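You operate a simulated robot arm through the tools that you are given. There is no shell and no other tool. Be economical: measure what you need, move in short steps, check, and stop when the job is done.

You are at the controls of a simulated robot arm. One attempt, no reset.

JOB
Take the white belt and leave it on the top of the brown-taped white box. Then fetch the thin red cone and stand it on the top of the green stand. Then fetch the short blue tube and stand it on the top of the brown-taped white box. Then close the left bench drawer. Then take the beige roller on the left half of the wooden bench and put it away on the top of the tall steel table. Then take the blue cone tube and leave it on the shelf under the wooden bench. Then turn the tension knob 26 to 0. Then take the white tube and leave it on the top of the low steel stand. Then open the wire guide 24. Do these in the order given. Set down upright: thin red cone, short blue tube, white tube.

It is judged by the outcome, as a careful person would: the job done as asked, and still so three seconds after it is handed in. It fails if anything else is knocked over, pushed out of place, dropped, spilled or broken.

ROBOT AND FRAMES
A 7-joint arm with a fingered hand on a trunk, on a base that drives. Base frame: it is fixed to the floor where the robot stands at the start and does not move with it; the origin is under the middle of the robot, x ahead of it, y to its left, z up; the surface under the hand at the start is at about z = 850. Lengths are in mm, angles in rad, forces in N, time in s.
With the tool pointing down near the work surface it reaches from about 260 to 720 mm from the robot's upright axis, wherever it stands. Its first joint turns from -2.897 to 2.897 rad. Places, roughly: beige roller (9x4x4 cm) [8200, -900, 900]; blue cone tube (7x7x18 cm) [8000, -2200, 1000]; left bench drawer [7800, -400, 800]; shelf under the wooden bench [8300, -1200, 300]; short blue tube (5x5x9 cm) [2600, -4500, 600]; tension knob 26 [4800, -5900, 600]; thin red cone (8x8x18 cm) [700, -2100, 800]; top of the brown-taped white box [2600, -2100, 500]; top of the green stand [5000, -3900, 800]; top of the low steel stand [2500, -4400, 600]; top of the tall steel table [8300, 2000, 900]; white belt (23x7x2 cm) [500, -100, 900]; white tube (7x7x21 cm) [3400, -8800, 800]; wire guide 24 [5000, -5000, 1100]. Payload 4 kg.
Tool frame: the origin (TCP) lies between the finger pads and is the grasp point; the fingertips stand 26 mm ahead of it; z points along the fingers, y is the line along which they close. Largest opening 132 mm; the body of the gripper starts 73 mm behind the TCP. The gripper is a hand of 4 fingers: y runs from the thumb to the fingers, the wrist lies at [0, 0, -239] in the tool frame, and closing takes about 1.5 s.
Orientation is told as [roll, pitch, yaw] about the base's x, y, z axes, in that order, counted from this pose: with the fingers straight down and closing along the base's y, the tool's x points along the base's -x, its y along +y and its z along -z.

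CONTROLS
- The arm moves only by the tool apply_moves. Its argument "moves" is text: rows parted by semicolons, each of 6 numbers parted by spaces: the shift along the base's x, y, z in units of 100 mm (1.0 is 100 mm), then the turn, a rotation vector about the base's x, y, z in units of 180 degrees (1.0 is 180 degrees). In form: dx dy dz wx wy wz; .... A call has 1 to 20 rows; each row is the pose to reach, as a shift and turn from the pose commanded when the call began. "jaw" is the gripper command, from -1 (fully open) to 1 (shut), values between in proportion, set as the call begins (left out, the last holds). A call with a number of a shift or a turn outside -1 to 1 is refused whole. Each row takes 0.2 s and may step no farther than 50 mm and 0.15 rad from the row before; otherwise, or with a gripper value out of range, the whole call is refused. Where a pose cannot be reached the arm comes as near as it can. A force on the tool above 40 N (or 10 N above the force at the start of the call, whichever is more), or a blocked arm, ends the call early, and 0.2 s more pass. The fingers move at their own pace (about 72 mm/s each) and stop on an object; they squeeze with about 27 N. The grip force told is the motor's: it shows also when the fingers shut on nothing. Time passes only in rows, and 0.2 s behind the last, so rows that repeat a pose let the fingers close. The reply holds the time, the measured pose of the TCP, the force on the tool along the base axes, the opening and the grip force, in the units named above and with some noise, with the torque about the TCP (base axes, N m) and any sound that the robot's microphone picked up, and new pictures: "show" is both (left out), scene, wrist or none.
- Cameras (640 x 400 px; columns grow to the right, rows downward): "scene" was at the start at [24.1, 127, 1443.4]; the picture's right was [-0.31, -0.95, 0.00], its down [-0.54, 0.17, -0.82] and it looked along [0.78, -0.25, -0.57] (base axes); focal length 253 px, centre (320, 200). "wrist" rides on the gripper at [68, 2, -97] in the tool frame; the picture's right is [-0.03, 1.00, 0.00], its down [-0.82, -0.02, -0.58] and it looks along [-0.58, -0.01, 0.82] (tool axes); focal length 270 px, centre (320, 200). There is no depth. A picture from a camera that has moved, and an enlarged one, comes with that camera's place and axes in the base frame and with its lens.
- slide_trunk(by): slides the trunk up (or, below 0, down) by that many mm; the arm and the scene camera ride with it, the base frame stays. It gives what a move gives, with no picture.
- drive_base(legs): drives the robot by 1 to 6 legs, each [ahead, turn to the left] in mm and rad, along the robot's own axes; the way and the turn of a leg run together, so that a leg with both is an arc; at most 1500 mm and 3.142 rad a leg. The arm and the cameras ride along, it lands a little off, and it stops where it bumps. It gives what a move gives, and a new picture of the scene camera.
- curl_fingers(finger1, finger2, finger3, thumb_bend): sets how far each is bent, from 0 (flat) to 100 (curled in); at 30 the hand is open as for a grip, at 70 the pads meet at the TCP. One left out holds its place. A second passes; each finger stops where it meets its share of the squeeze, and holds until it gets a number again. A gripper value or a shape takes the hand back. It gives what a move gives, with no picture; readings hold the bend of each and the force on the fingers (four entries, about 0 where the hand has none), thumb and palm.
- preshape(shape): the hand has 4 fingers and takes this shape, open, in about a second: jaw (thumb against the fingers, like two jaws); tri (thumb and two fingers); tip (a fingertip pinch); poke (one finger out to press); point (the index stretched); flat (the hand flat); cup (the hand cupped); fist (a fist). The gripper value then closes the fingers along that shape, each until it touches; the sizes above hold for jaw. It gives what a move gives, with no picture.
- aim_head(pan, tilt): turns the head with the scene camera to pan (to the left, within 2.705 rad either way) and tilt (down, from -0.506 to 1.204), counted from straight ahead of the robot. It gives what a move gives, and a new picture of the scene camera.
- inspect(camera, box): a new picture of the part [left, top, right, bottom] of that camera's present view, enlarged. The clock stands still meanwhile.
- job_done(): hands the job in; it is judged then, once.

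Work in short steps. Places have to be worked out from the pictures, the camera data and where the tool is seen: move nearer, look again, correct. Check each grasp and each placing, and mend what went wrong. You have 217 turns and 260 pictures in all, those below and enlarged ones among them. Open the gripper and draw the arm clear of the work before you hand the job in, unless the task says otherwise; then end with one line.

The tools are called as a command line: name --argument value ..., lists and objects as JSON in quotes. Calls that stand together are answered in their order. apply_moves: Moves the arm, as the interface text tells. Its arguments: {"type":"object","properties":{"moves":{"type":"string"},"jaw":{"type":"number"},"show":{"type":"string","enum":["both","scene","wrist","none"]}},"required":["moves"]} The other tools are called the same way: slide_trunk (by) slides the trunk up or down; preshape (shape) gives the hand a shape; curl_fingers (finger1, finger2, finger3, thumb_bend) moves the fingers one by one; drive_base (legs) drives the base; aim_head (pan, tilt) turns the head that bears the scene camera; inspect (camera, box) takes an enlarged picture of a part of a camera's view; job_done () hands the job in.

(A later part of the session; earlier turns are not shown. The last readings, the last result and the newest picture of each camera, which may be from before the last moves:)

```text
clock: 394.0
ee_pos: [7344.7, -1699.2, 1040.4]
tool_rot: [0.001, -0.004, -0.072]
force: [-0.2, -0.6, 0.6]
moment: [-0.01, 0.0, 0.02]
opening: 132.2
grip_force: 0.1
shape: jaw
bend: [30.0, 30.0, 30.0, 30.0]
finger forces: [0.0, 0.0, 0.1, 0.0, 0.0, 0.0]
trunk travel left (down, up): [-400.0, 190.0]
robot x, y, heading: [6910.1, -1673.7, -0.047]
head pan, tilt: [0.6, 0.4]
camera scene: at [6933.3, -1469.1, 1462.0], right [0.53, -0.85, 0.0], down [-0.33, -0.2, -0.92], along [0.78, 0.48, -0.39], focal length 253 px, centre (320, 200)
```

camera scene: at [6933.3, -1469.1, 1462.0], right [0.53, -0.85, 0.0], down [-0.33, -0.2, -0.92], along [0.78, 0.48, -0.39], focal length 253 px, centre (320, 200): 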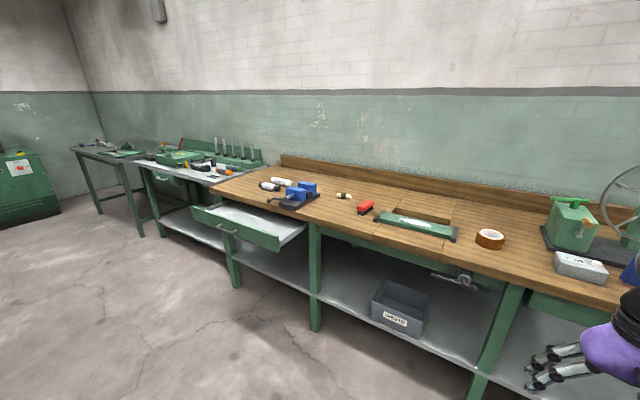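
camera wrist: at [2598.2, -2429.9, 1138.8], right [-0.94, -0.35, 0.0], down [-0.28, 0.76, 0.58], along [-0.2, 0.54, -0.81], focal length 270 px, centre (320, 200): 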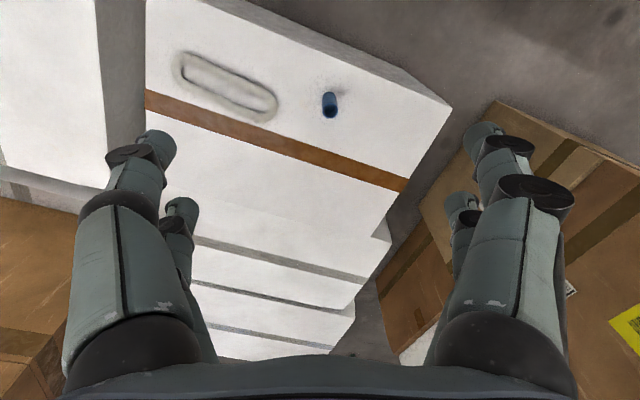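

The left drawer is open: its front is at x≈7670, y≈−800…−110, handle y≈−440. I drive in front of it at x≈7280.

drive_base --legs '[[360, 0], [0, 1.615], [1100, 0], [0, -1.571]]'

aim_head --pan 0.2 --tilt 0.75

```text
clock: 410.0
ee_pos: [7664.9, -567.7, 1040.8]
tool_rot: [0.002, -0.003, 0.046]
force: [-0.6, -0.8, -0.2]
moment: [0.03, -0.03, 0.0]
opening: 132.1
grip_force: 0.1
shape: jaw
bend: [30.0, 30.0, 30.0, 30.0]
finger forces: [0.0, 0.0, 0.0, 0.1, 0.0, 0.0]
trunk travel left (down, up): [-400.0, 190.0]
robot x, y, heading: [7226.1, -595.4, 0.069]
head pan, tilt: [0.6, 0.4]
camera scene: at [7229.7, -386.8, 1462.0], right [0.62, -0.78, 0.0], down [-0.3, -0.24, -0.92], along [0.72, 0.57, -0.39], focal length 253 px, centre (320, 200)
```

scene: 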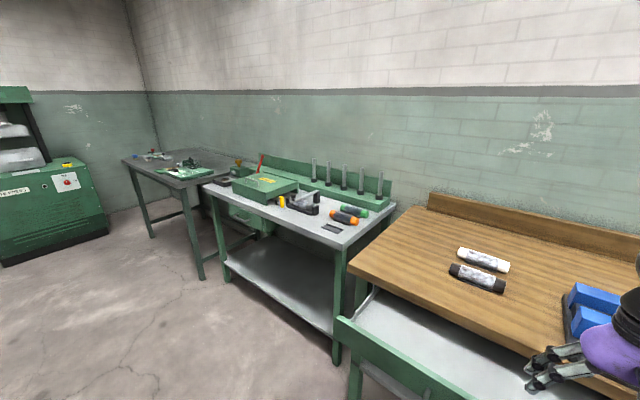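

```text
clock: 410.9
ee_pos: [7664.0, -567.6, 1040.8]
tool_rot: [0.002, -0.004, 0.047]
force: [-0.4, 0.7, -0.1]
moment: [0.02, -0.01, -0.02]
opening: 131.9
grip_force: 0.0
shape: jaw
bend: [30.0, 30.0, 30.0, 30.0]
finger forces: [0.0, 0.1, 0.1, 0.0, 0.1, 0.0]
trunk travel left (down, up): [-400.0, 190.0]
robot x, y, heading: [7229.9, -593.0, 0.072]
head pan, tilt: [0.201, 0.75]
camera scene: at [7237.0, -422.2, 1430.9], right [0.27, -0.96, 0.0], down [-0.66, -0.18, -0.73], along [0.7, 0.2, -0.68], focal length 253 px, centre (320, 200)
```

scene: 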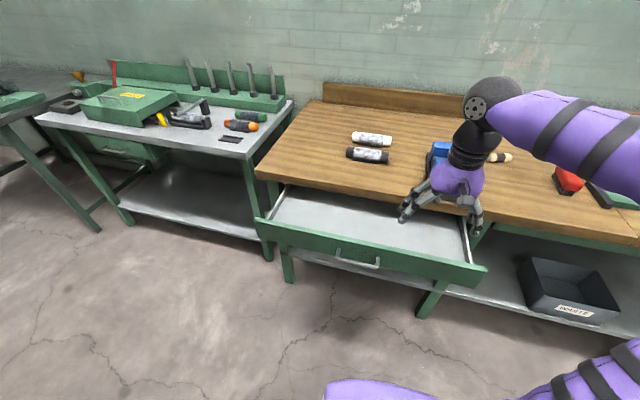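

Drawer front at x≈7738, z≈690–804, handle at y≈−403. I close the fist, tilt the tool 45° forward, and come down in front of it at y≈−568.

apply_moves --moves "-0.2 0 0 0 -0.042 0; -0.4 0 0 0 -0.084 0; -0.6 0 0 0 -0.126 0; -0.8 0 0 0 -0.168 0; -1 0 0 0 -0.21 0; -1 0 -0.2 0 -0.25 0; -1 0 -0.6 0 -0.25 0; -1 0 -1 0 -0.25 0" --jaw 1 --show "none"

apply_moves --moves "0 0 -0.4 0 0 0; 0 0 -0.8 0 0 0; 0 0 -1 0 0 0" --show "none"

apply_moves --moves "0 0 -0.4 0 0 0; 0 0 -0.7 0 0 0"

```text
clock: 412.7
ee_pos: [7615.5, -556.2, 1008.3]
tool_rot: [-0.046, -0.786, 0.067]
force: [0.4, 1.2, 0.0]
moment: [0.01, 0.01, -0.02]
opening: 0.0
grip_force: 26.8
shape: jaw
bend: [62.0, 63.0, 63.0, 70.0]
finger forces: [0.0, 0.0, 0.1, 0.0, 0.0, 0.0]
out of reach, approached as far as the arm can: row 6, 7, 8
trunk travel left (down, up): [-400.0, 190.0]
robot x, y, heading: [7226.8, -592.1, 0.067]
head pan, tilt: [0.201, 0.75]
```

```text
clock: 413.5
ee_pos: [7667.9, -550.3, 958.7]
tool_rot: [-0.044, -0.787, 0.064]
force: [0.1, 0.1, -0.3]
moment: [-0.03, 0.0, -0.02]
opening: 0.0
grip_force: 27.5
shape: jaw
bend: [62.0, 63.0, 63.0, 70.0]
finger forces: [0.0, 0.0, 0.0, 0.0, 0.0, 0.1]
out of reach, approached as far as the arm can: row 1, 2, 3
trunk travel left (down, up): [-400.0, 190.0]
robot x, y, heading: [7227.6, -590.8, 0.07]
head pan, tilt: [0.201, 0.75]
```

```text
clock: 414.1
ee_pos: [7700.0, -541.1, 903.5]
tool_rot: [-0.047, -0.785, 0.065]
force: [-1.0, 0.1, 0.1]
moment: [0.03, 0.0, 0.02]
opening: 0.1
grip_force: 27.4
shape: jaw
bend: [62.0, 63.0, 63.0, 70.0]
finger forces: [0.1, 0.1, 0.0, 0.1, 0.0, 0.1]
out of reach, approached as far as the arm can: row 1, 2
trunk travel left (down, up): [-400.0, 190.0]
robot x, y, heading: [7225.8, -591.9, 0.074]
head pan, tilt: [0.201, 0.75]
camera scene: at [7236.9, -422.1, 1430.8], right [0.27, -0.96, 0.0], down [-0.66, -0.18, -0.73], along [0.7, 0.2, -0.68], focal length 253 px, centre (320, 200)
camera wrist: at [7584.4, -542.3, 924.7], right [-0.01, 1.0, -0.02], down [0.17, 0.02, 0.99], along [0.99, 0.01, -0.17], focal length 270 px, centre (320, 200)
```

scene: 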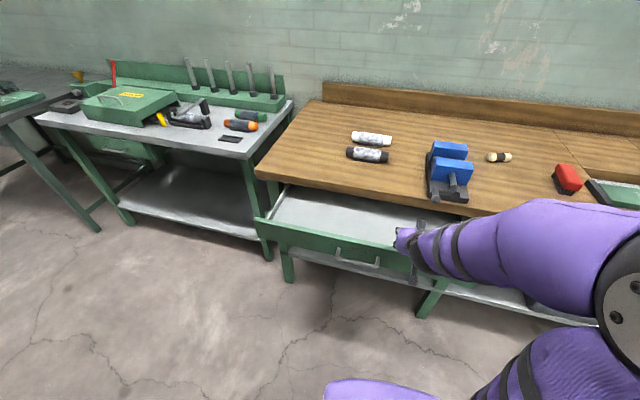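
wrist: 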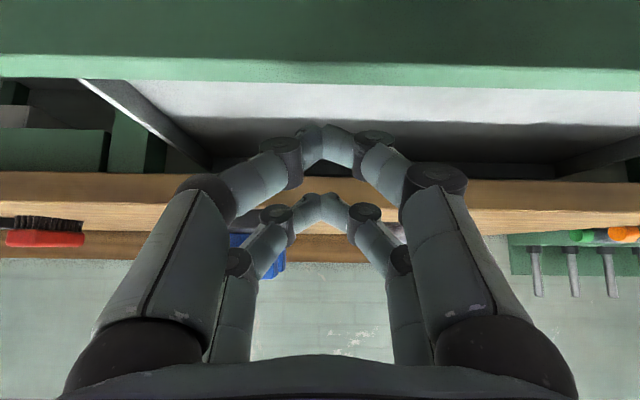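

The tilt is out of reach that low; I go back up and use the trunk to lower instead.

apply_moves --moves "-0.2 0 0.35 0 0 0; -0.5 0 0.7 0 0 0; -0.85 -0.1 1 0 0 0" --show "none"

slide_trunk --by -240

apply_moves --moves "0 0 0 0 0 0"

```text
clock: 414.9
ee_pos: [7618.0, -552.7, 1005.9]
tool_rot: [-0.046, -0.787, 0.067]
force: [0.3, 0.6, 0.2]
moment: [0.0, 0.03, -0.02]
opening: 0.1
grip_force: 27.4
shape: jaw
bend: [62.0, 63.0, 63.0, 70.0]
finger forces: [0.1, 0.0, 0.0, 0.0, 0.1, 0.0]
out of reach, approached as far as the arm can: row 3
trunk travel left (down, up): [-400.0, 190.0]
robot x, y, heading: [7226.8, -593.7, 0.074]
head pan, tilt: [0.201, 0.75]
```

```text
clock: 417.4
ee_pos: [7620.5, -552.0, 755.2]
tool_rot: [-0.068, -0.753, 0.079]
force: [0.7, 0.1, 0.4]
moment: [0.0, -0.03, 0.0]
opening: 0.0
grip_force: 27.2
shape: jaw
bend: [62.0, 63.0, 63.0, 70.0]
finger forces: [0.0, 0.1, 0.0, 0.0, 0.0, 0.0]
trunk travel left (down, up): [-160.0, 430.0]
robot x, y, heading: [7228.7, -593.1, 0.071]
head pan, tilt: [0.201, 0.75]
```

```text
clock: 417.8
ee_pos: [7621.4, -551.7, 754.4]
tool_rot: [-0.067, -0.756, 0.079]
force: [1.1, -0.3, -0.1]
moment: [0.02, -0.02, 0.02]
opening: 0.1
grip_force: 26.7
shape: jaw
bend: [62.0, 63.0, 63.0, 70.0]
finger forces: [0.0, 0.0, 0.0, 0.0, 0.1, 0.0]
trunk travel left (down, up): [-160.0, 430.0]
robot x, y, heading: [7230.0, -592.4, 0.068]
head pan, tilt: [0.201, 0.75]
camera scene: at [7236.9, -422.2, 1190.2], right [0.27, -0.96, 0.0], down [-0.66, -0.18, -0.73], along [0.7, 0.2, -0.68], focal length 253 px, centre (320, 200)
camera wrist: at [7505.1, -553.1, 779.0], right [-0.01, 1.0, -0.03], down [0.2, 0.03, 0.98], along [0.98, 0.01, -0.2], focal length 270 px, centre (320, 200)
```

scene: 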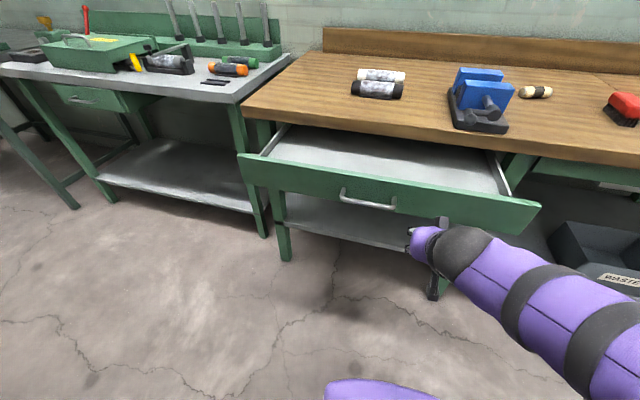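
wrist: 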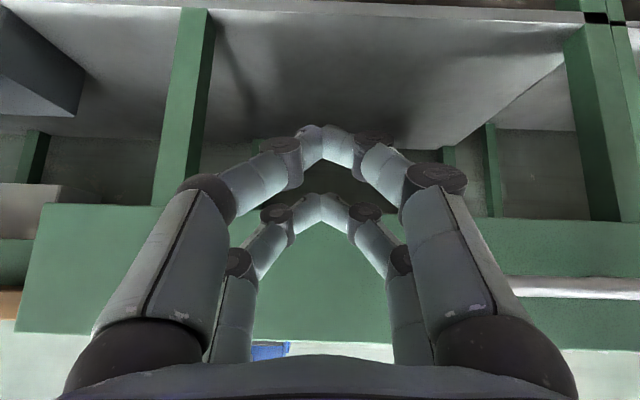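

Fingertips are a bit low (z≈735 vs drawer front ≈715–825). Raise 35 mm and advance.

apply_moves --moves "0 0 0.35 0 0 0; 0.3 0 0.35 0 0 0; 0.6 0 0.35 0 0 0"

```text
clock: 418.6
ee_pos: [7678.6, -550.6, 804.3]
tool_rot: [-0.044, -0.789, 0.065]
force: [-0.3, -0.1, 0.4]
moment: [0.02, 0.02, 0.01]
opening: 0.0
grip_force: 27.1
shape: jaw
bend: [62.0, 63.0, 64.0, 70.0]
finger forces: [0.0, 0.0, 0.0, 0.1, 0.0, 0.0]
trunk travel left (down, up): [-160.0, 430.0]
robot x, y, heading: [7231.3, -591.1, 0.067]
head pan, tilt: [0.201, 0.75]
camera scene: at [7236.6, -422.3, 1190.3], right [0.27, -0.96, 0.0], down [-0.66, -0.18, -0.73], along [0.7, 0.2, -0.68], focal length 253 px, centre (320, 200)
camera wrist: at [7562.9, -553.0, 823.8], right [-0.02, 1.0, -0.01], down [0.16, 0.02, 0.99], along [0.99, 0.01, -0.16], focal length 270 px, centre (320, 200)
```

scene: 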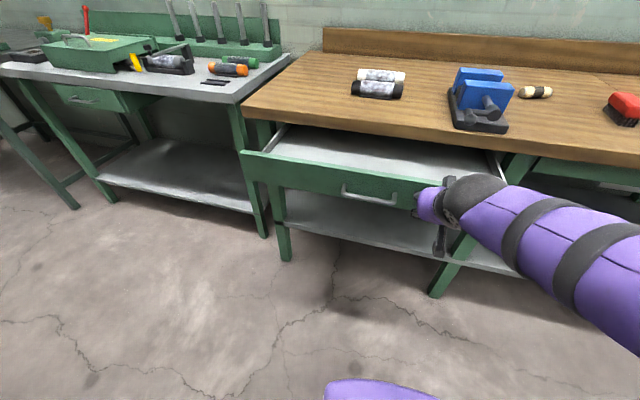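
wrist: 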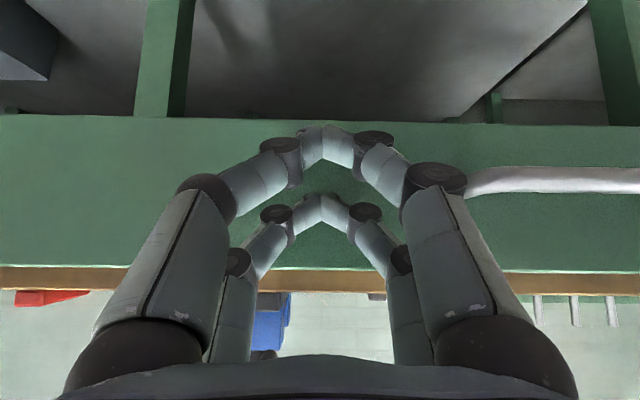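

Now the tips are level with the drawer front's middle and right of the handle. Push forward.

apply_moves --moves "0.2 0 0 0 0 0; 0.4 0 0 0 0 0; 0.6 0 0 0 0 0; 0.8 0 0 0 0 0; 1 0 0 0 0 0" --show "scene"

```text
clock: 419.8
ee_pos: [7779.4, -550.8, 802.4]
tool_rot: [-0.046, -0.787, 0.066]
force: [-0.1, -0.8, 0.3]
moment: [0.01, -0.02, 0.0]
opening: 0.1
grip_force: 26.9
shape: jaw
bend: [62.0, 63.0, 64.0, 70.0]
finger forces: [0.0, 0.0, 0.1, 0.0, 0.0, 0.1]
trunk travel left (down, up): [-160.0, 430.0]
robot x, y, heading: [7229.5, -592.1, 0.072]
head pan, tilt: [0.201, 0.75]
camera scene: at [7236.7, -422.3, 1190.9], right [0.27, -0.96, 0.0], down [-0.66, -0.18, -0.73], along [0.7, 0.2, -0.68], focal length 253 px, centre (320, 200)
```

scene: 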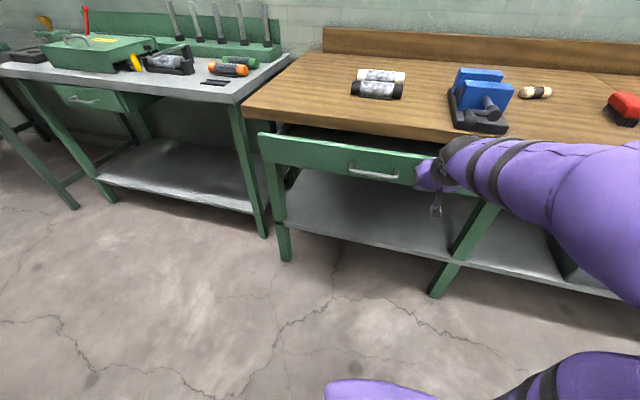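

It moves easily. Keep pushing until it stops.

apply_moves --moves "0.15 0 0 0 0 0; 0.3 0 0 0 0 0; 0.45 0 0 0 0 0; 0.6 0 0 0 0 0; 0.75 0 0 0 0 0; 0.9 0 0 0 0 0; 1 0 0 0 0 0"

```text
clock: 421.4
ee_pos: [7879.2, -553.3, 800.5]
tool_rot: [-0.044, -0.788, 0.066]
force: [0.0, -0.5, 1.0]
moment: [0.01, -0.03, 0.03]
opening: 0.0
grip_force: 26.5
shape: jaw
bend: [62.0, 63.0, 64.0, 70.0]
finger forces: [0.1, 0.1, 0.0, 0.0, 0.1, 0.0]
trunk travel left (down, up): [-160.0, 430.0]
robot x, y, heading: [7231.2, -591.5, 0.071]
head pan, tilt: [0.201, 0.75]
camera scene: at [7236.8, -422.2, 1190.8], right [0.27, -0.96, 0.0], down [-0.66, -0.18, -0.73], along [0.7, 0.2, -0.68], focal length 253 px, centre (320, 200)
camera wrist: at [7762.4, -554.3, 821.4], right [-0.01, 1.0, -0.01], down [0.17, 0.02, 0.99], along [0.99, 0.01, -0.17], focal length 270 px, centre (320, 200)
```

scene: 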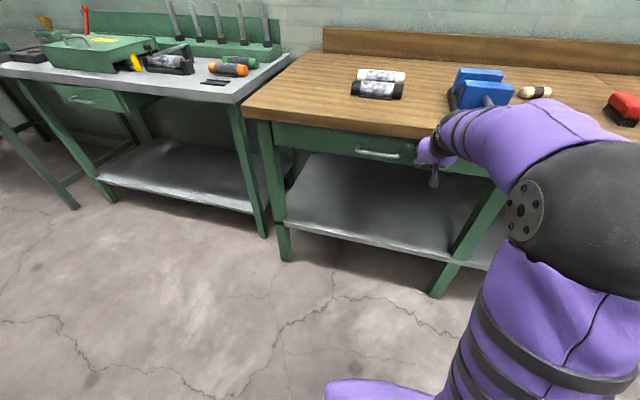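
wrist: 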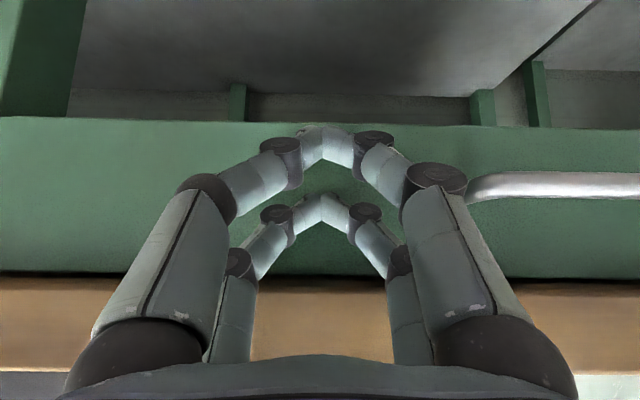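

Nearly flush; continue with small steps until resistance.

apply_moves --moves "0.08 0 0 0 0 0; 0.16 0 0 0 0 0; 0.24 0 0 0 0 0; 0.32 0 0 0 0 0; 0.4 0 0 0 0 0"

```text
clock: 422.1
ee_pos: [7890.6, -551.8, 798.3]
tool_rot: [-0.043, -0.772, 0.064]
force: [-21.3, 0.0, 6.2]
moment: [0.01, -0.12, -0.03]
opening: 0.0
grip_force: 27.4
shape: jaw
bend: [62.0, 65.0, 66.0, 70.0]
finger forces: [0.1, 0.0, 0.0, 0.1, 0.0, 0.1]
trunk travel left (down, up): [-160.0, 430.0]
robot x, y, heading: [7227.8, -589.9, 0.074]
head pan, tilt: [0.201, 0.75]
stopped in row 3: the force on the tool passed its limit at 50 N (the readings are from after the stop); the commanded pose is now the measured one
camera scene: at [7234.8, -422.3, 1191.0], right [0.27, -0.96, 0.0], down [-0.66, -0.18, -0.73], along [0.71, 0.2, -0.68], focal length 253 px, centre (320, 200)
camera wrist: at [7774.1, -554.0, 821.3], right [-0.01, 1.0, -0.01], down [0.18, 0.02, 0.98], along [0.98, 0.01, -0.18], focal length 270 px, centre (320, 200)
```

scene: 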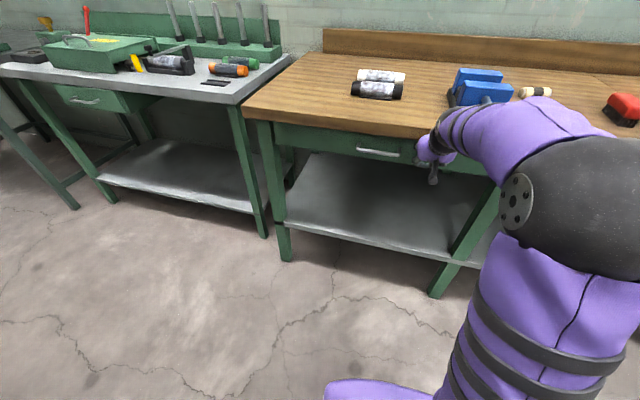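
wrist: 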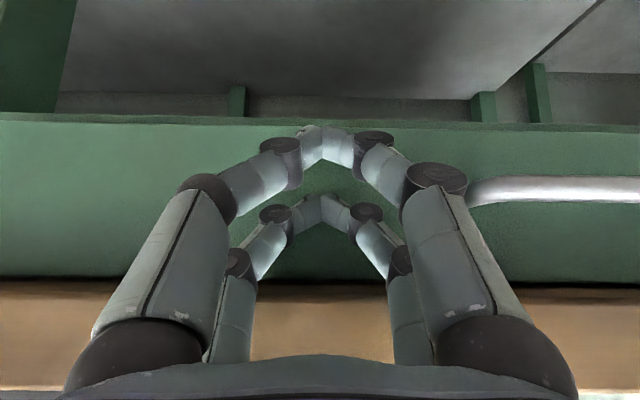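

The drawer stopped at its end (50 N): closed. I draw the arm back, raise the trunk, and restore the tool.

apply_moves --moves "-0.3 0 0 0 0 0; -0.7 0 0 0 0 0; -1 0 0 0 0 0" --show "none"

apply_moves --moves "-0.3 0 0 0 0 0; -0.7 0 0.1 0 0 0; -1 0 0.1 0 0 0" --show "scene"

slide_trunk --by 300

apply_moves --moves "0.1 0 0 0 0.042 0; 0.1 0 0 0 0.084 0; 0.1 0 0 0 0.126 0; 0.1 0 0 0.005 0.168 0; 0.1 0 0 0.01 0.21 0; 0.1 0 0 0.014 0.246 0" --jaw -1 --show "none"

```text
clock: 422.9
ee_pos: [7791.6, -552.0, 798.8]
tool_rot: [-0.045, -0.773, 0.065]
force: [0.2, -0.3, 0.4]
moment: [0.0, -0.02, 0.02]
opening: 0.0
grip_force: 26.5
shape: jaw
bend: [62.0, 65.0, 65.0, 70.0]
finger forces: [0.0, 0.1, 0.0, 0.1, 0.0, 0.0]
trunk travel left (down, up): [-160.0, 430.0]
robot x, y, heading: [7226.7, -589.6, 0.071]
head pan, tilt: [0.201, 0.75]
```

```text
clock: 423.7
ee_pos: [7691.7, -552.0, 809.4]
tool_rot: [-0.045, -0.773, 0.064]
force: [-1.2, -0.7, -0.9]
moment: [-0.02, 0.02, 0.02]
opening: 0.0
grip_force: 26.9
shape: jaw
bend: [62.0, 65.0, 65.0, 70.0]
finger forces: [0.1, 0.0, 0.0, 0.0, 0.0, 0.0]
trunk travel left (down, up): [-160.0, 430.0]
robot x, y, heading: [7225.0, -597.4, 0.071]
head pan, tilt: [0.201, 0.75]
camera scene: at [7237.3, -422.1, 1190.8], right [0.27, -0.96, 0.0], down [-0.66, -0.18, -0.73], along [0.7, 0.2, -0.68], focal length 253 px, centre (320, 200)
```

scene: 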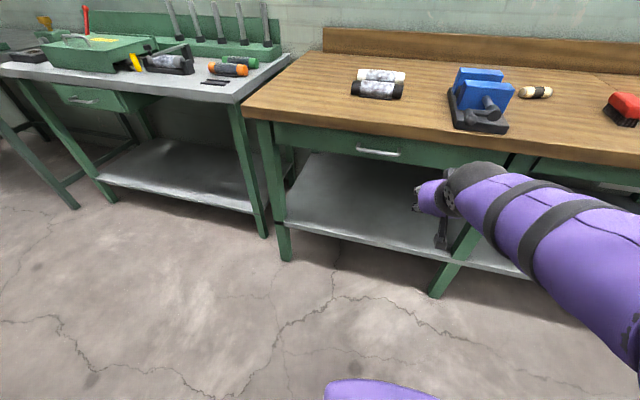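

```text
clock: 426.7
ee_pos: [7691.6, -551.2, 1109.2]
tool_rot: [-0.046, -0.774, 0.066]
force: [0.3, 0.3, -0.1]
moment: [0.01, -0.01, 0.0]
opening: 0.1
grip_force: 26.8
shape: jaw
bend: [62.0, 65.0, 65.0, 70.0]
finger forces: [0.0, 0.0, 0.0, 0.0, 0.0, 0.0]
trunk travel left (down, up): [-460.0, 130.0]
robot x, y, heading: [7227.7, -592.5, 0.071]
head pan, tilt: [0.201, 0.75]
```

```text
clock: 428.1
ee_pos: [7702.1, -549.4, 1109.1]
tool_rot: [0.04, -0.001, 0.03]
force: [-0.5, -0.5, 0.1]
moment: [-0.01, 0.06, 0.02]
opening: 132.0
grip_force: 0.1
shape: jaw
bend: [30.0, 30.0, 30.0, 30.0]
finger forces: [0.1, 0.1, 0.0, 0.0, 0.0, 0.0]
trunk travel left (down, up): [-460.0, 130.0]
robot x, y, heading: [7228.7, -596.3, 0.067]
head pan, tilt: [0.201, 0.75]
```

Drawer is shut. Now shift the base to y≈−860 in front of the roller.

drive_base --legs '[[0, -1.638], [265, 0], [0, 1.571], [170, 0]]'

aim_head --pan 0.1 --tilt 0.65

```text
clock: 439.6
ee_pos: [7870.6, -849.6, 1109.7]
tool_rot: [0.04, -0.003, -0.049]
force: [-0.4, -0.1, -0.3]
moment: [0.02, 0.03, -0.01]
opening: 132.0
grip_force: 0.0
shape: jaw
bend: [30.0, 30.0, 30.0, 30.0]
finger forces: [0.0, 0.0, 0.0, 0.0, 0.1, 0.0]
trunk travel left (down, up): [-460.0, 130.0]
robot x, y, heading: [7396.0, -852.5, -0.009]
head pan, tilt: [0.201, 0.75]
camera scene: at [7417.0, -683.8, 1490.8], right [0.19, -0.98, 0.0], down [-0.67, -0.13, -0.73], along [0.72, 0.14, -0.68], focal length 253 px, centre (320, 200)
```

scene: 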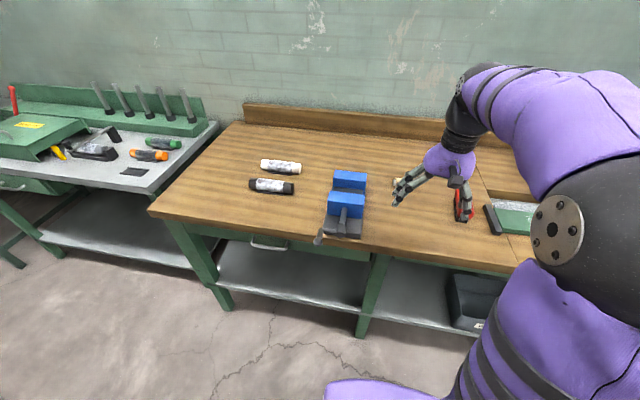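

```text
clock: 440.3
ee_pos: [7869.9, -849.1, 1109.8]
tool_rot: [0.04, -0.002, -0.05]
force: [0.0, 0.5, 0.3]
moment: [-0.02, 0.07, 0.02]
opening: 131.7
grip_force: 0.0
shape: jaw
bend: [30.0, 30.0, 30.0, 30.0]
finger forces: [0.0, 0.0, 0.0, 0.0, 0.0, 0.1]
trunk travel left (down, up): [-460.0, 130.0]
robot x, y, heading: [7395.5, -852.4, -0.007]
head pan, tilt: [0.099, 0.649]
camera scene: at [7421.8, -691.7, 1499.4], right [0.09, -1.0, 0.0], down [-0.6, -0.06, -0.8], along [0.79, 0.07, -0.6], focal length 253 px, centre (320, 200)
```

scene: 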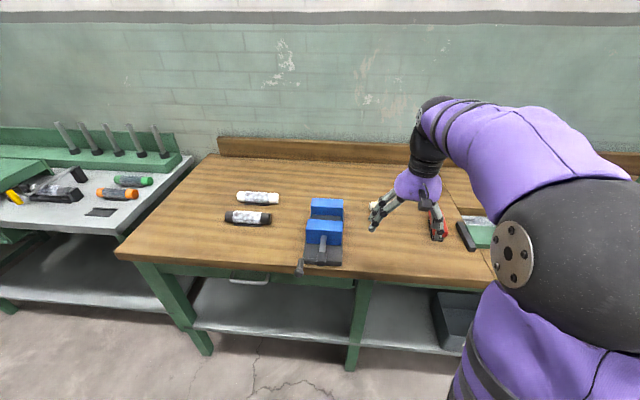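

Move the hand forward over the bench and look with the wrist camera.

apply_moves --moves "0.35 0 0 -0.006 0 0.008; 0.7 0 -0.2 -0.013 0 0.015; 1 0 -0.3 -0.013 0 0.015"

```text
clock: 441.1
ee_pos: [7969.4, -851.3, 1079.4]
tool_rot: [0.001, -0.004, 0.001]
force: [-0.8, 0.1, -0.5]
moment: [0.01, 0.02, -0.01]
opening: 131.8
grip_force: 0.1
shape: jaw
bend: [30.0, 30.0, 30.0, 30.0]
finger forces: [0.0, 0.0, 0.0, 0.1, 0.0, 0.0]
trunk travel left (down, up): [-460.0, 130.0]
robot x, y, heading: [7394.5, -850.6, -0.004]
head pan, tilt: [0.099, 0.649]
camera scene: at [7422.0, -691.8, 1499.4], right [0.09, -1.0, 0.0], down [-0.6, -0.06, -0.8], along [0.79, 0.07, -0.61], focal length 253 px, centre (320, 200)
camera wrist: at [7901.8, -849.9, 1176.2], right [0.03, 1.0, 0.0], down [0.81, -0.02, 0.58], along [0.58, -0.02, -0.81], focal length 270 px, centre (320, 200)
```

scene: 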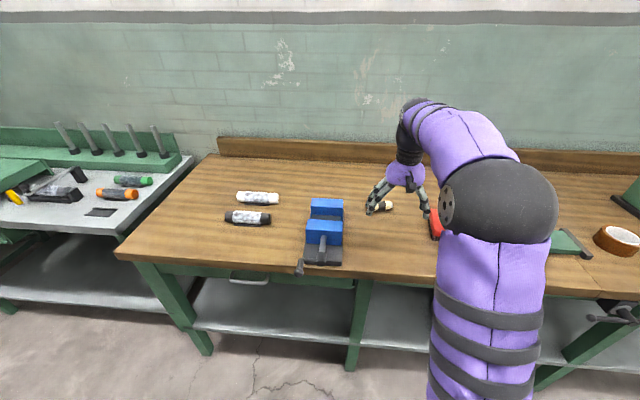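
wrist: 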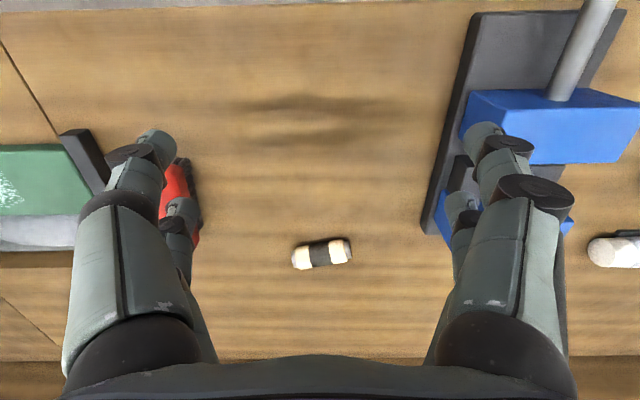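

Roller at about (8202, −857), long axis nearly along y. Creep the base 70 mm forward for reach.

drive_base --legs '[[75, 0]]'

apply_moves --moves "0.1 0 0 0 0 0.045; 0.2 0 0 0 0 0.09; 0.3 0 0 0 0 0.135; 0.4 0 0 0 0 0.18; 0.5 0 0 0 0 0.225; 0.6 0 0 0 0 0.27; 0.65 0 0 0 0 0.315; 0.7 0 0 0 0 0.36; 0.7 0 0 0 0 0.405; 0.7 0 0 0 0 0.45; 0.7 0 0 0 0 0.495; 0.7 0 0 0 0 0.54; 0.7 0 0 0 0 0.56"

```text
clock: 442.1
ee_pos: [8043.6, -852.3, 1079.0]
tool_rot: [-0.003, -0.004, -0.002]
force: [0.1, 0.8, -0.3]
moment: [0.0, 0.0, 0.05]
opening: 131.9
grip_force: 0.0
shape: jaw
bend: [30.0, 30.0, 30.0, 30.0]
finger forces: [0.1, 0.1, 0.2, 0.0, 0.0, 0.0]
trunk travel left (down, up): [-460.0, 130.0]
robot x, y, heading: [7465.9, -854.5, -0.009]
head pan, tilt: [0.099, 0.649]
camera scene: at [7496.4, -692.4, 1499.4], right [0.09, -1.0, 0.0], down [-0.6, -0.05, -0.8], along [0.79, 0.07, -0.61], focal length 253 px, centre (320, 200)
```

scene: 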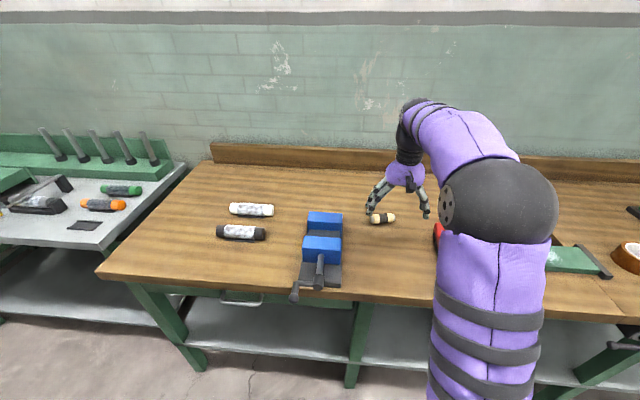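

```text
clock: 444.9
ee_pos: [8112.6, -852.1, 1079.4]
tool_rot: [-0.001, -0.003, 1.76]
force: [0.2, 1.1, 0.3]
moment: [0.0, 0.0, 0.0]
opening: 131.9
grip_force: 0.1
shape: jaw
bend: [30.0, 30.0, 30.0, 30.0]
finger forces: [0.1, 0.0, 0.0, 0.0, 0.0, 0.1]
trunk travel left (down, up): [-460.0, 130.0]
robot x, y, heading: [7468.2, -856.0, -0.009]
head pan, tilt: [0.099, 0.649]
camera scene: at [7496.1, -692.8, 1499.5], right [0.09, -1.0, 0.0], down [-0.6, -0.05, -0.8], along [0.79, 0.07, -0.6], focal length 253 px, centre (320, 200)
camera wrist: at [8125.7, -920.8, 1175.9], right [-0.99, -0.16, 0.0], down [-0.13, 0.8, 0.58], along [-0.09, 0.57, -0.81], focal length 270 px, centre (320, 200)
```

scene: 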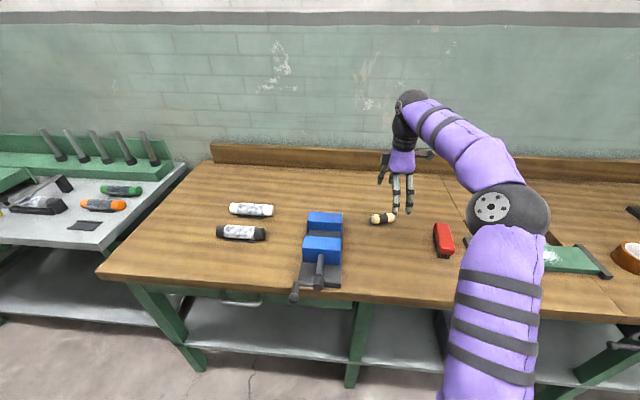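
wrist: 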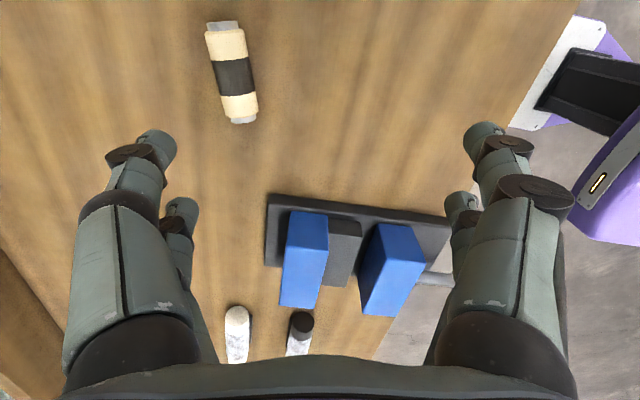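

Tool is aligned with the roller's axis (roller centre (8201, −857)). Move over it and down.

apply_moves --moves "0.2 0 -0.3 0 0 0; 0.4 -0.05 -0.6 0 0 0; 0.6 -0.05 -0.8 0 0 0; 0.8 -0.05 -1 0 0 0; 0.88 -0.05 -1 0 0 0" --show "wrist"

```text
clock: 446.1
ee_pos: [8189.8, -857.8, 978.8]
tool_rot: [0.0, -0.002, 1.761]
force: [0.8, -0.8, 0.2]
moment: [0.0, 0.04, 0.05]
opening: 131.8
grip_force: 0.2
shape: jaw
bend: [30.0, 30.0, 30.0, 30.0]
finger forces: [0.1, 0.1, 0.1, 0.1, 0.0, 0.1]
out of reach, approached as far as the arm can: row 4, 5
trunk travel left (down, up): [-460.0, 130.0]
robot x, y, heading: [7468.8, -852.4, -0.009]
head pan, tilt: [0.099, 0.649]
camera wrist: at [8202.4, -926.3, 1076.3], right [-0.99, -0.16, 0.0], down [-0.13, 0.8, 0.58], along [-0.09, 0.57, -0.82], focal length 270 px, centre (320, 200)
```

wrist: 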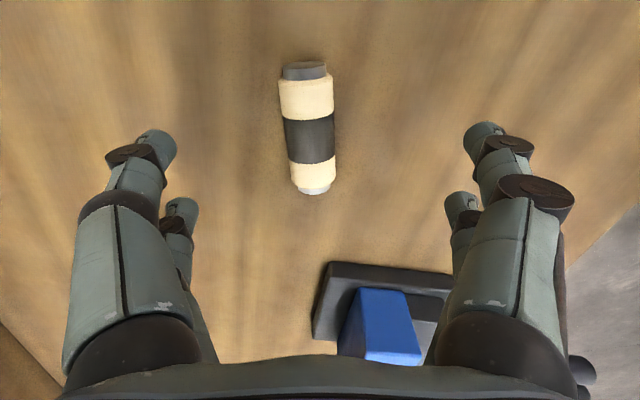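

Reach is just enough (11 mm short is fine). Descend to z≈905.

apply_moves --moves "0.05 0 -0.3 0 0 0; 0.1 0 -0.6 0 0 0; 0.1 0 -0.74 0 0 0" --show "wrist"

```text
clock: 446.9
ee_pos: [8200.0, -858.1, 906.2]
tool_rot: [-0.004, -0.003, 1.757]
force: [-0.1, -0.6, 0.6]
moment: [0.01, 0.0, 0.03]
opening: 132.0
grip_force: 0.1
shape: jaw
bend: [30.0, 30.0, 30.0, 30.0]
finger forces: [0.3, 0.3, 0.0, 0.0, 0.2, 0.1]
trunk travel left (down, up): [-460.0, 130.0]
robot x, y, heading: [7466.7, -852.6, -0.009]
head pan, tilt: [0.099, 0.649]
camera wrist: at [8211.8, -927.4, 1003.0], right [-0.99, -0.16, 0.0], down [-0.13, 0.8, 0.58], along [-0.09, 0.57, -0.81], focal length 270 px, centre (320, 200)
```

wrist: 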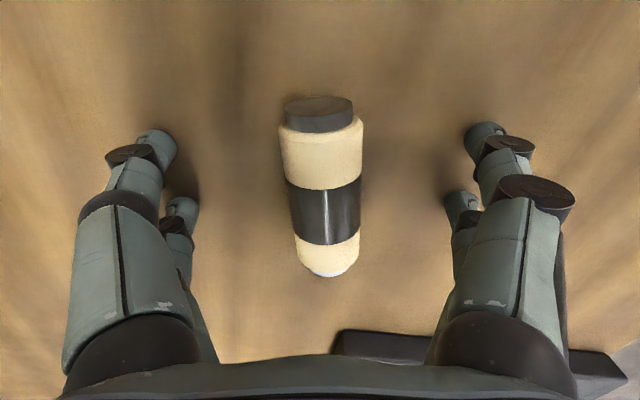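

Well placed. Close.

apply_moves --moves "0 0 0 0 0 0; 0 0 0 0 0 0; 0 0 0 0 0 0; 0 0 0 0 0 0; 0 0 0 0 0 0; 0 0 0 0 0 0; 0 0 0 0 0 0; 0 0 0 0 0 0; 0 0 0 0 0 0" --jaw 1 --show "none"

apply_moves --moves "0 0 0.2 0 0 0; -0.1 0 0.5 0 0 0; -0.3 0 0.8 0 0 0; -0.5 0 1 0 0 0"

```text
clock: 448.9
ee_pos: [8199.9, -858.8, 907.0]
tool_rot: [-0.003, -0.004, 1.756]
force: [4.8, 4.8, 19.9]
moment: [-0.2, -0.3, 0.11]
opening: 16.6
grip_force: 27.0
shape: jaw
bend: [74.0, 75.0, 78.0, 67.0]
finger forces: [23.9, 21.4, 11.4, 0.0, 51.4, 0.1]
trunk travel left (down, up): [-460.0, 130.0]
robot x, y, heading: [7469.0, -856.2, -0.008]
head pan, tilt: [0.099, 0.649]
```

```text
clock: 449.9
ee_pos: [8150.1, -857.3, 1004.4]
tool_rot: [0.003, -0.003, 1.758]
force: [0.3, -0.8, -2.8]
moment: [-0.02, -0.01, 0.0]
opening: 15.4
grip_force: 26.6
shape: jaw
bend: [74.0, 75.0, 78.0, 67.0]
finger forces: [23.6, 20.8, 13.1, 0.1, 27.7, 0.1]
trunk travel left (down, up): [-460.0, 130.0]
robot x, y, heading: [7469.1, -854.7, -0.008]
head pan, tilt: [0.099, 0.649]
camera scene: at [7496.0, -692.3, 1499.4], right [0.09, -1.0, 0.0], down [-0.6, -0.06, -0.8], along [0.79, 0.07, -0.6], focal length 253 px, centre (320, 200)
camera wrist: at [8161.1, -926.1, 1101.0], right [-0.99, -0.16, 0.0], down [-0.13, 0.8, 0.58], along [-0.09, 0.57, -0.81], focal length 270 px, centre (320, 200)
```

scene: 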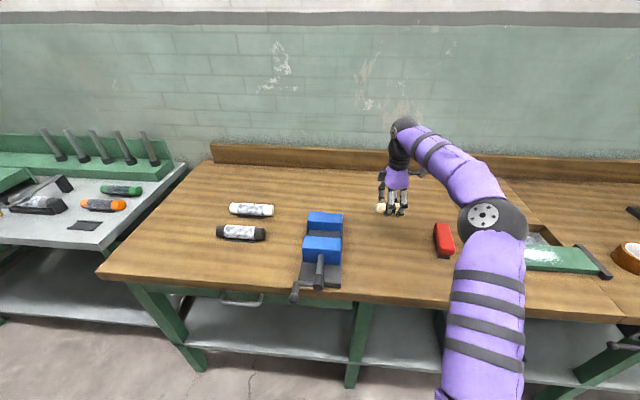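
wrist: 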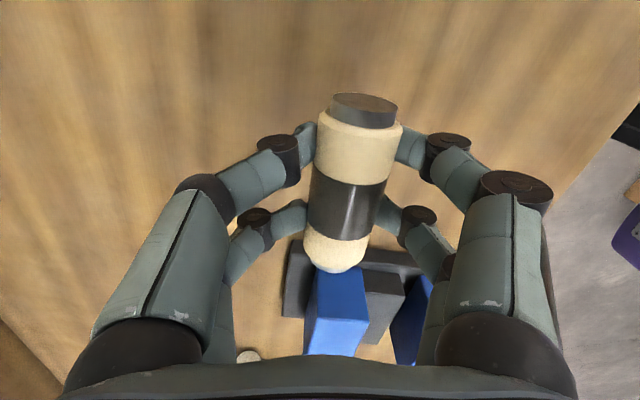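

Roller held. Raise and retract the arm, then drive north along the benches to the tall steel table.

apply_moves --moves "-0.3 0 0.35 0 0 0; -0.6 0 0.7 0 0 0; -1 0 0.9 0 0 0" --show "none"

apply_moves --moves "-0.4 0 0 0 0 0; -0.8 0 0.1 0 0 0; -1 0 0.1 0 0 0" --show "none"

drive_base --legs '[[-320, 0], [0, 1.579], [1400, 0], [1400, 0], [0, -1.571]]'

aim_head --pan 0.1 --tilt 0.6

```text
clock: 450.8
ee_pos: [8050.3, -858.2, 1096.1]
tool_rot: [0.0, -0.004, 1.757]
force: [0.7, 1.4, -2.0]
moment: [0.0, -0.01, -0.01]
opening: 15.5
grip_force: 27.3
shape: jaw
bend: [74.0, 75.0, 78.0, 67.0]
finger forces: [23.3, 20.9, 13.2, 0.1, 27.7, 0.0]
trunk travel left (down, up): [-460.0, 130.0]
robot x, y, heading: [7469.8, -850.5, -0.005]
head pan, tilt: [0.099, 0.649]
```

```text
clock: 451.6
ee_pos: [7949.4, -858.3, 1103.8]
tool_rot: [0.0, -0.004, 1.757]
force: [-0.5, 0.2, -1.7]
moment: [0.01, -0.03, 0.03]
opening: 15.4
grip_force: 26.7
shape: jaw
bend: [74.0, 75.0, 78.0, 67.0]
finger forces: [23.2, 20.9, 13.3, 0.1, 27.8, 0.0]
trunk travel left (down, up): [-460.0, 130.0]
robot x, y, heading: [7470.8, -856.0, -0.009]
head pan, tilt: [0.099, 0.649]
```

```text
clock: 475.3
ee_pos: [7649.6, 1973.3, 1104.3]
tool_rot: [-0.001, -0.004, 1.792]
force: [0.5, -0.5, -2.4]
moment: [0.01, 0.0, 0.01]
opening: 14.8
grip_force: 27.0
shape: jaw
bend: [74.0, 75.0, 78.0, 67.0]
finger forces: [22.5, 20.3, 13.2, 0.0, 27.4, 0.0]
trunk travel left (down, up): [-460.0, 130.0]
robot x, y, heading: [7164.4, 1964.8, 0.026]
head pan, tilt: [0.099, 0.649]
camera scene: at [7191.1, 2124.8, 1499.4], right [0.12, -0.99, 0.0], down [-0.6, -0.08, -0.8], along [0.79, 0.1, -0.6], focal length 253 px, centre (320, 200)
```

scene: 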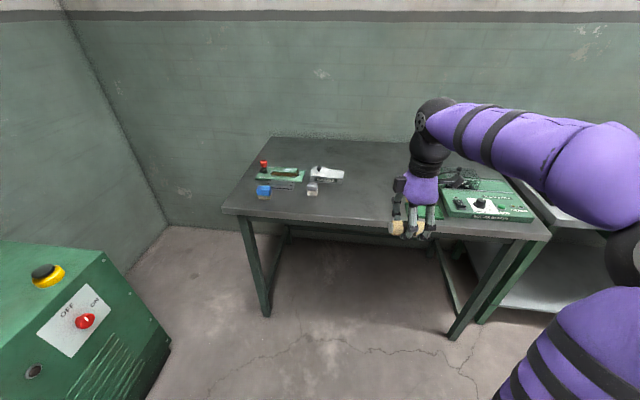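

```text
clock: 475.9
ee_pos: [7649.4, 1974.7, 1106.4]
tool_rot: [0.0, -0.003, 1.793]
force: [0.0, 0.4, -1.4]
moment: [0.01, 0.0, -0.01]
opening: 14.7
grip_force: 26.9
shape: jaw
bend: [74.0, 75.0, 78.0, 67.0]
finger forces: [22.6, 20.5, 13.2, 0.0, 27.5, 0.0]
trunk travel left (down, up): [-460.0, 130.0]
robot x, y, heading: [7168.4, 1962.5, 0.024]
head pan, tilt: [0.099, 0.6]
camera scene: at [7192.7, 2124.9, 1503.7], right [0.12, -0.99, 0.0], down [-0.56, -0.07, -0.82], along [0.82, 0.1, -0.57], focal length 253 px, centre (320, 200)
```

scene: 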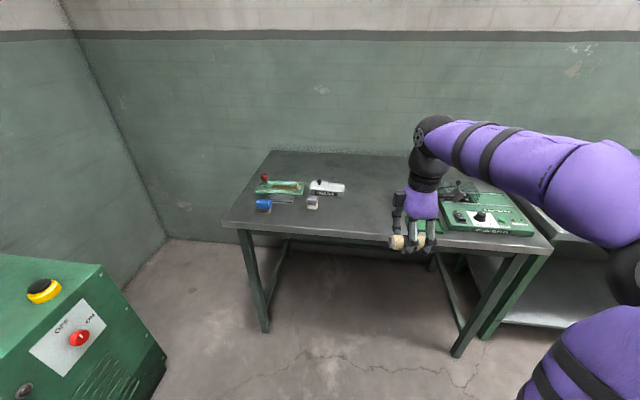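

The middle of the steel table is free around (8010, 2030). Drive 200 mm closer and move over it.

drive_base --legs '[[200, 0]]'

apply_moves --moves "0.4 0.1 0 0 0 0; 0.8 0.2 0 0 0 0; 1 0.3 -0.2 0 0 0"

```text
clock: 477.5
ee_pos: [7845.8, 1979.2, 1104.7]
tool_rot: [-0.001, -0.003, 1.793]
force: [-0.6, -0.9, -1.6]
moment: [-0.01, 0.01, 0.02]
opening: 14.7
grip_force: 27.2
shape: jaw
bend: [74.0, 75.0, 78.0, 67.0]
finger forces: [22.6, 20.5, 13.3, 0.0, 27.6, 0.1]
trunk travel left (down, up): [-460.0, 130.0]
robot x, y, heading: [7363.6, 1967.4, 0.024]
head pan, tilt: [0.099, 0.6]
camera scene: at [7389.0, 2129.8, 1503.7], right [0.12, -0.99, 0.0], down [-0.56, -0.07, -0.82], along [0.82, 0.1, -0.57], focal length 253 px, centre (320, 200)
```

scene: 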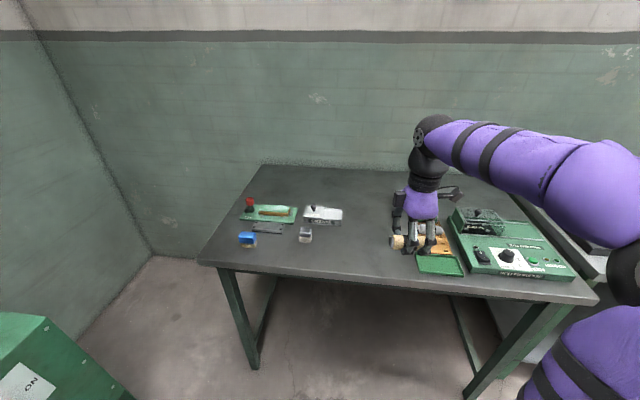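

```text
clock: 478.3
ee_pos: [7946.4, 2010.4, 1086.0]
tool_rot: [0.001, -0.002, 1.788]
force: [-0.7, -0.1, -0.8]
moment: [-0.01, -0.05, -0.02]
opening: 14.8
grip_force: 27.1
shape: jaw
bend: [74.0, 75.0, 78.0, 67.0]
finger forces: [22.4, 20.4, 13.5, 0.0, 27.5, 0.1]
trunk travel left (down, up): [-460.0, 130.0]
robot x, y, heading: [7366.2, 1968.1, 0.023]
head pan, tilt: [0.099, 0.6]
camera scene: at [7389.0, 2129.8, 1503.7], right [0.12, -0.99, 0.0], down [-0.56, -0.07, -0.82], along [0.82, 0.1, -0.57], focal length 253 px, centre (320, 200)
camera wrist: at [7959.9, 1942.1, 1182.4], right [-0.98, -0.19, 0.0], down [-0.16, 0.8, 0.58], along [-0.11, 0.57, -0.81], focal length 270 px, centre (320, 200)
```

scene: 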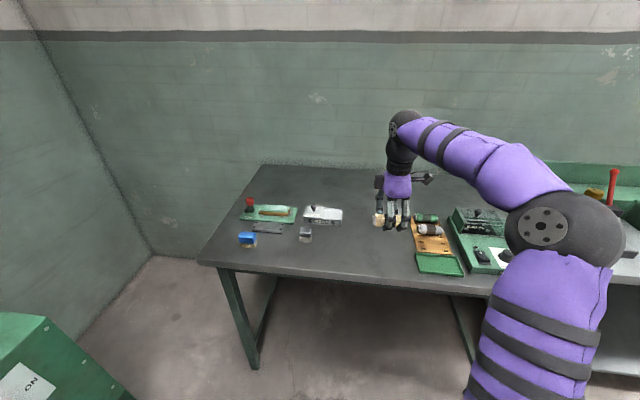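
wrist: 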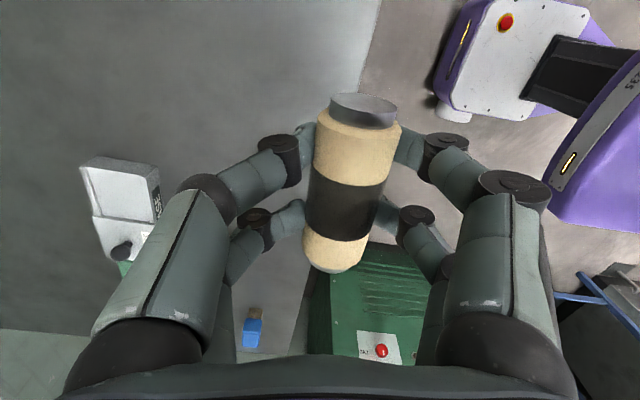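

Free area confirmed; table edge at x≈7910. Move to (8030, 2040) and lower.

apply_moves --moves "0.4 0.15 -0.2 0 0 0; 0.8 0.3 -0.5 0 0 0; 0.85 0.3 -0.9 0 0 0; 0.85 0.3 -1 0 0 0" --show "none"

apply_moves --moves "0 0 -0.2 0 0 0; 0 0 -0.4 0 0 0; 0 0 -0.45 0 0 0; 0 0 -0.5 0 0 0; 0 0 -0.54 0 0 0; 0 0 -0.58 0 0 0"

```text
refused: row 2 steps farther than a row can; nothing moved
```

```text
clock: 479.7
ee_pos: [7946.5, 2008.2, 1026.8]
tool_rot: [-0.001, -0.003, 1.793]
force: [-0.7, 0.5, -2.0]
moment: [0.0, -0.02, 0.01]
opening: 14.7
grip_force: 26.9
shape: jaw
bend: [74.0, 75.0, 78.0, 67.0]
finger forces: [22.3, 20.4, 13.4, 0.0, 27.5, 0.0]
trunk travel left (down, up): [-460.0, 130.0]
robot x, y, heading: [7362.8, 1964.6, 0.024]
head pan, tilt: [0.099, 0.6]
camera scene: at [7388.9, 2129.8, 1503.7], right [0.12, -0.99, 0.0], down [-0.56, -0.07, -0.82], along [0.82, 0.1, -0.57], focal length 253 px, centre (320, 200)
camera wrist: at [7960.5, 1940.3, 1124.0], right [-0.98, -0.19, 0.0], down [-0.16, 0.8, 0.58], along [-0.11, 0.57, -0.81], focal length 270 px, centre (320, 200)
```

scene: 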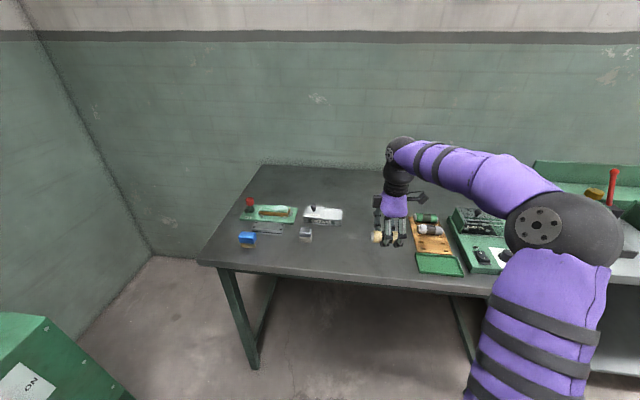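
wrist: 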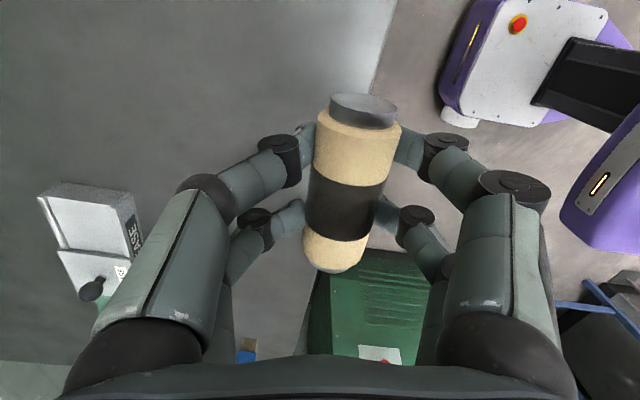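

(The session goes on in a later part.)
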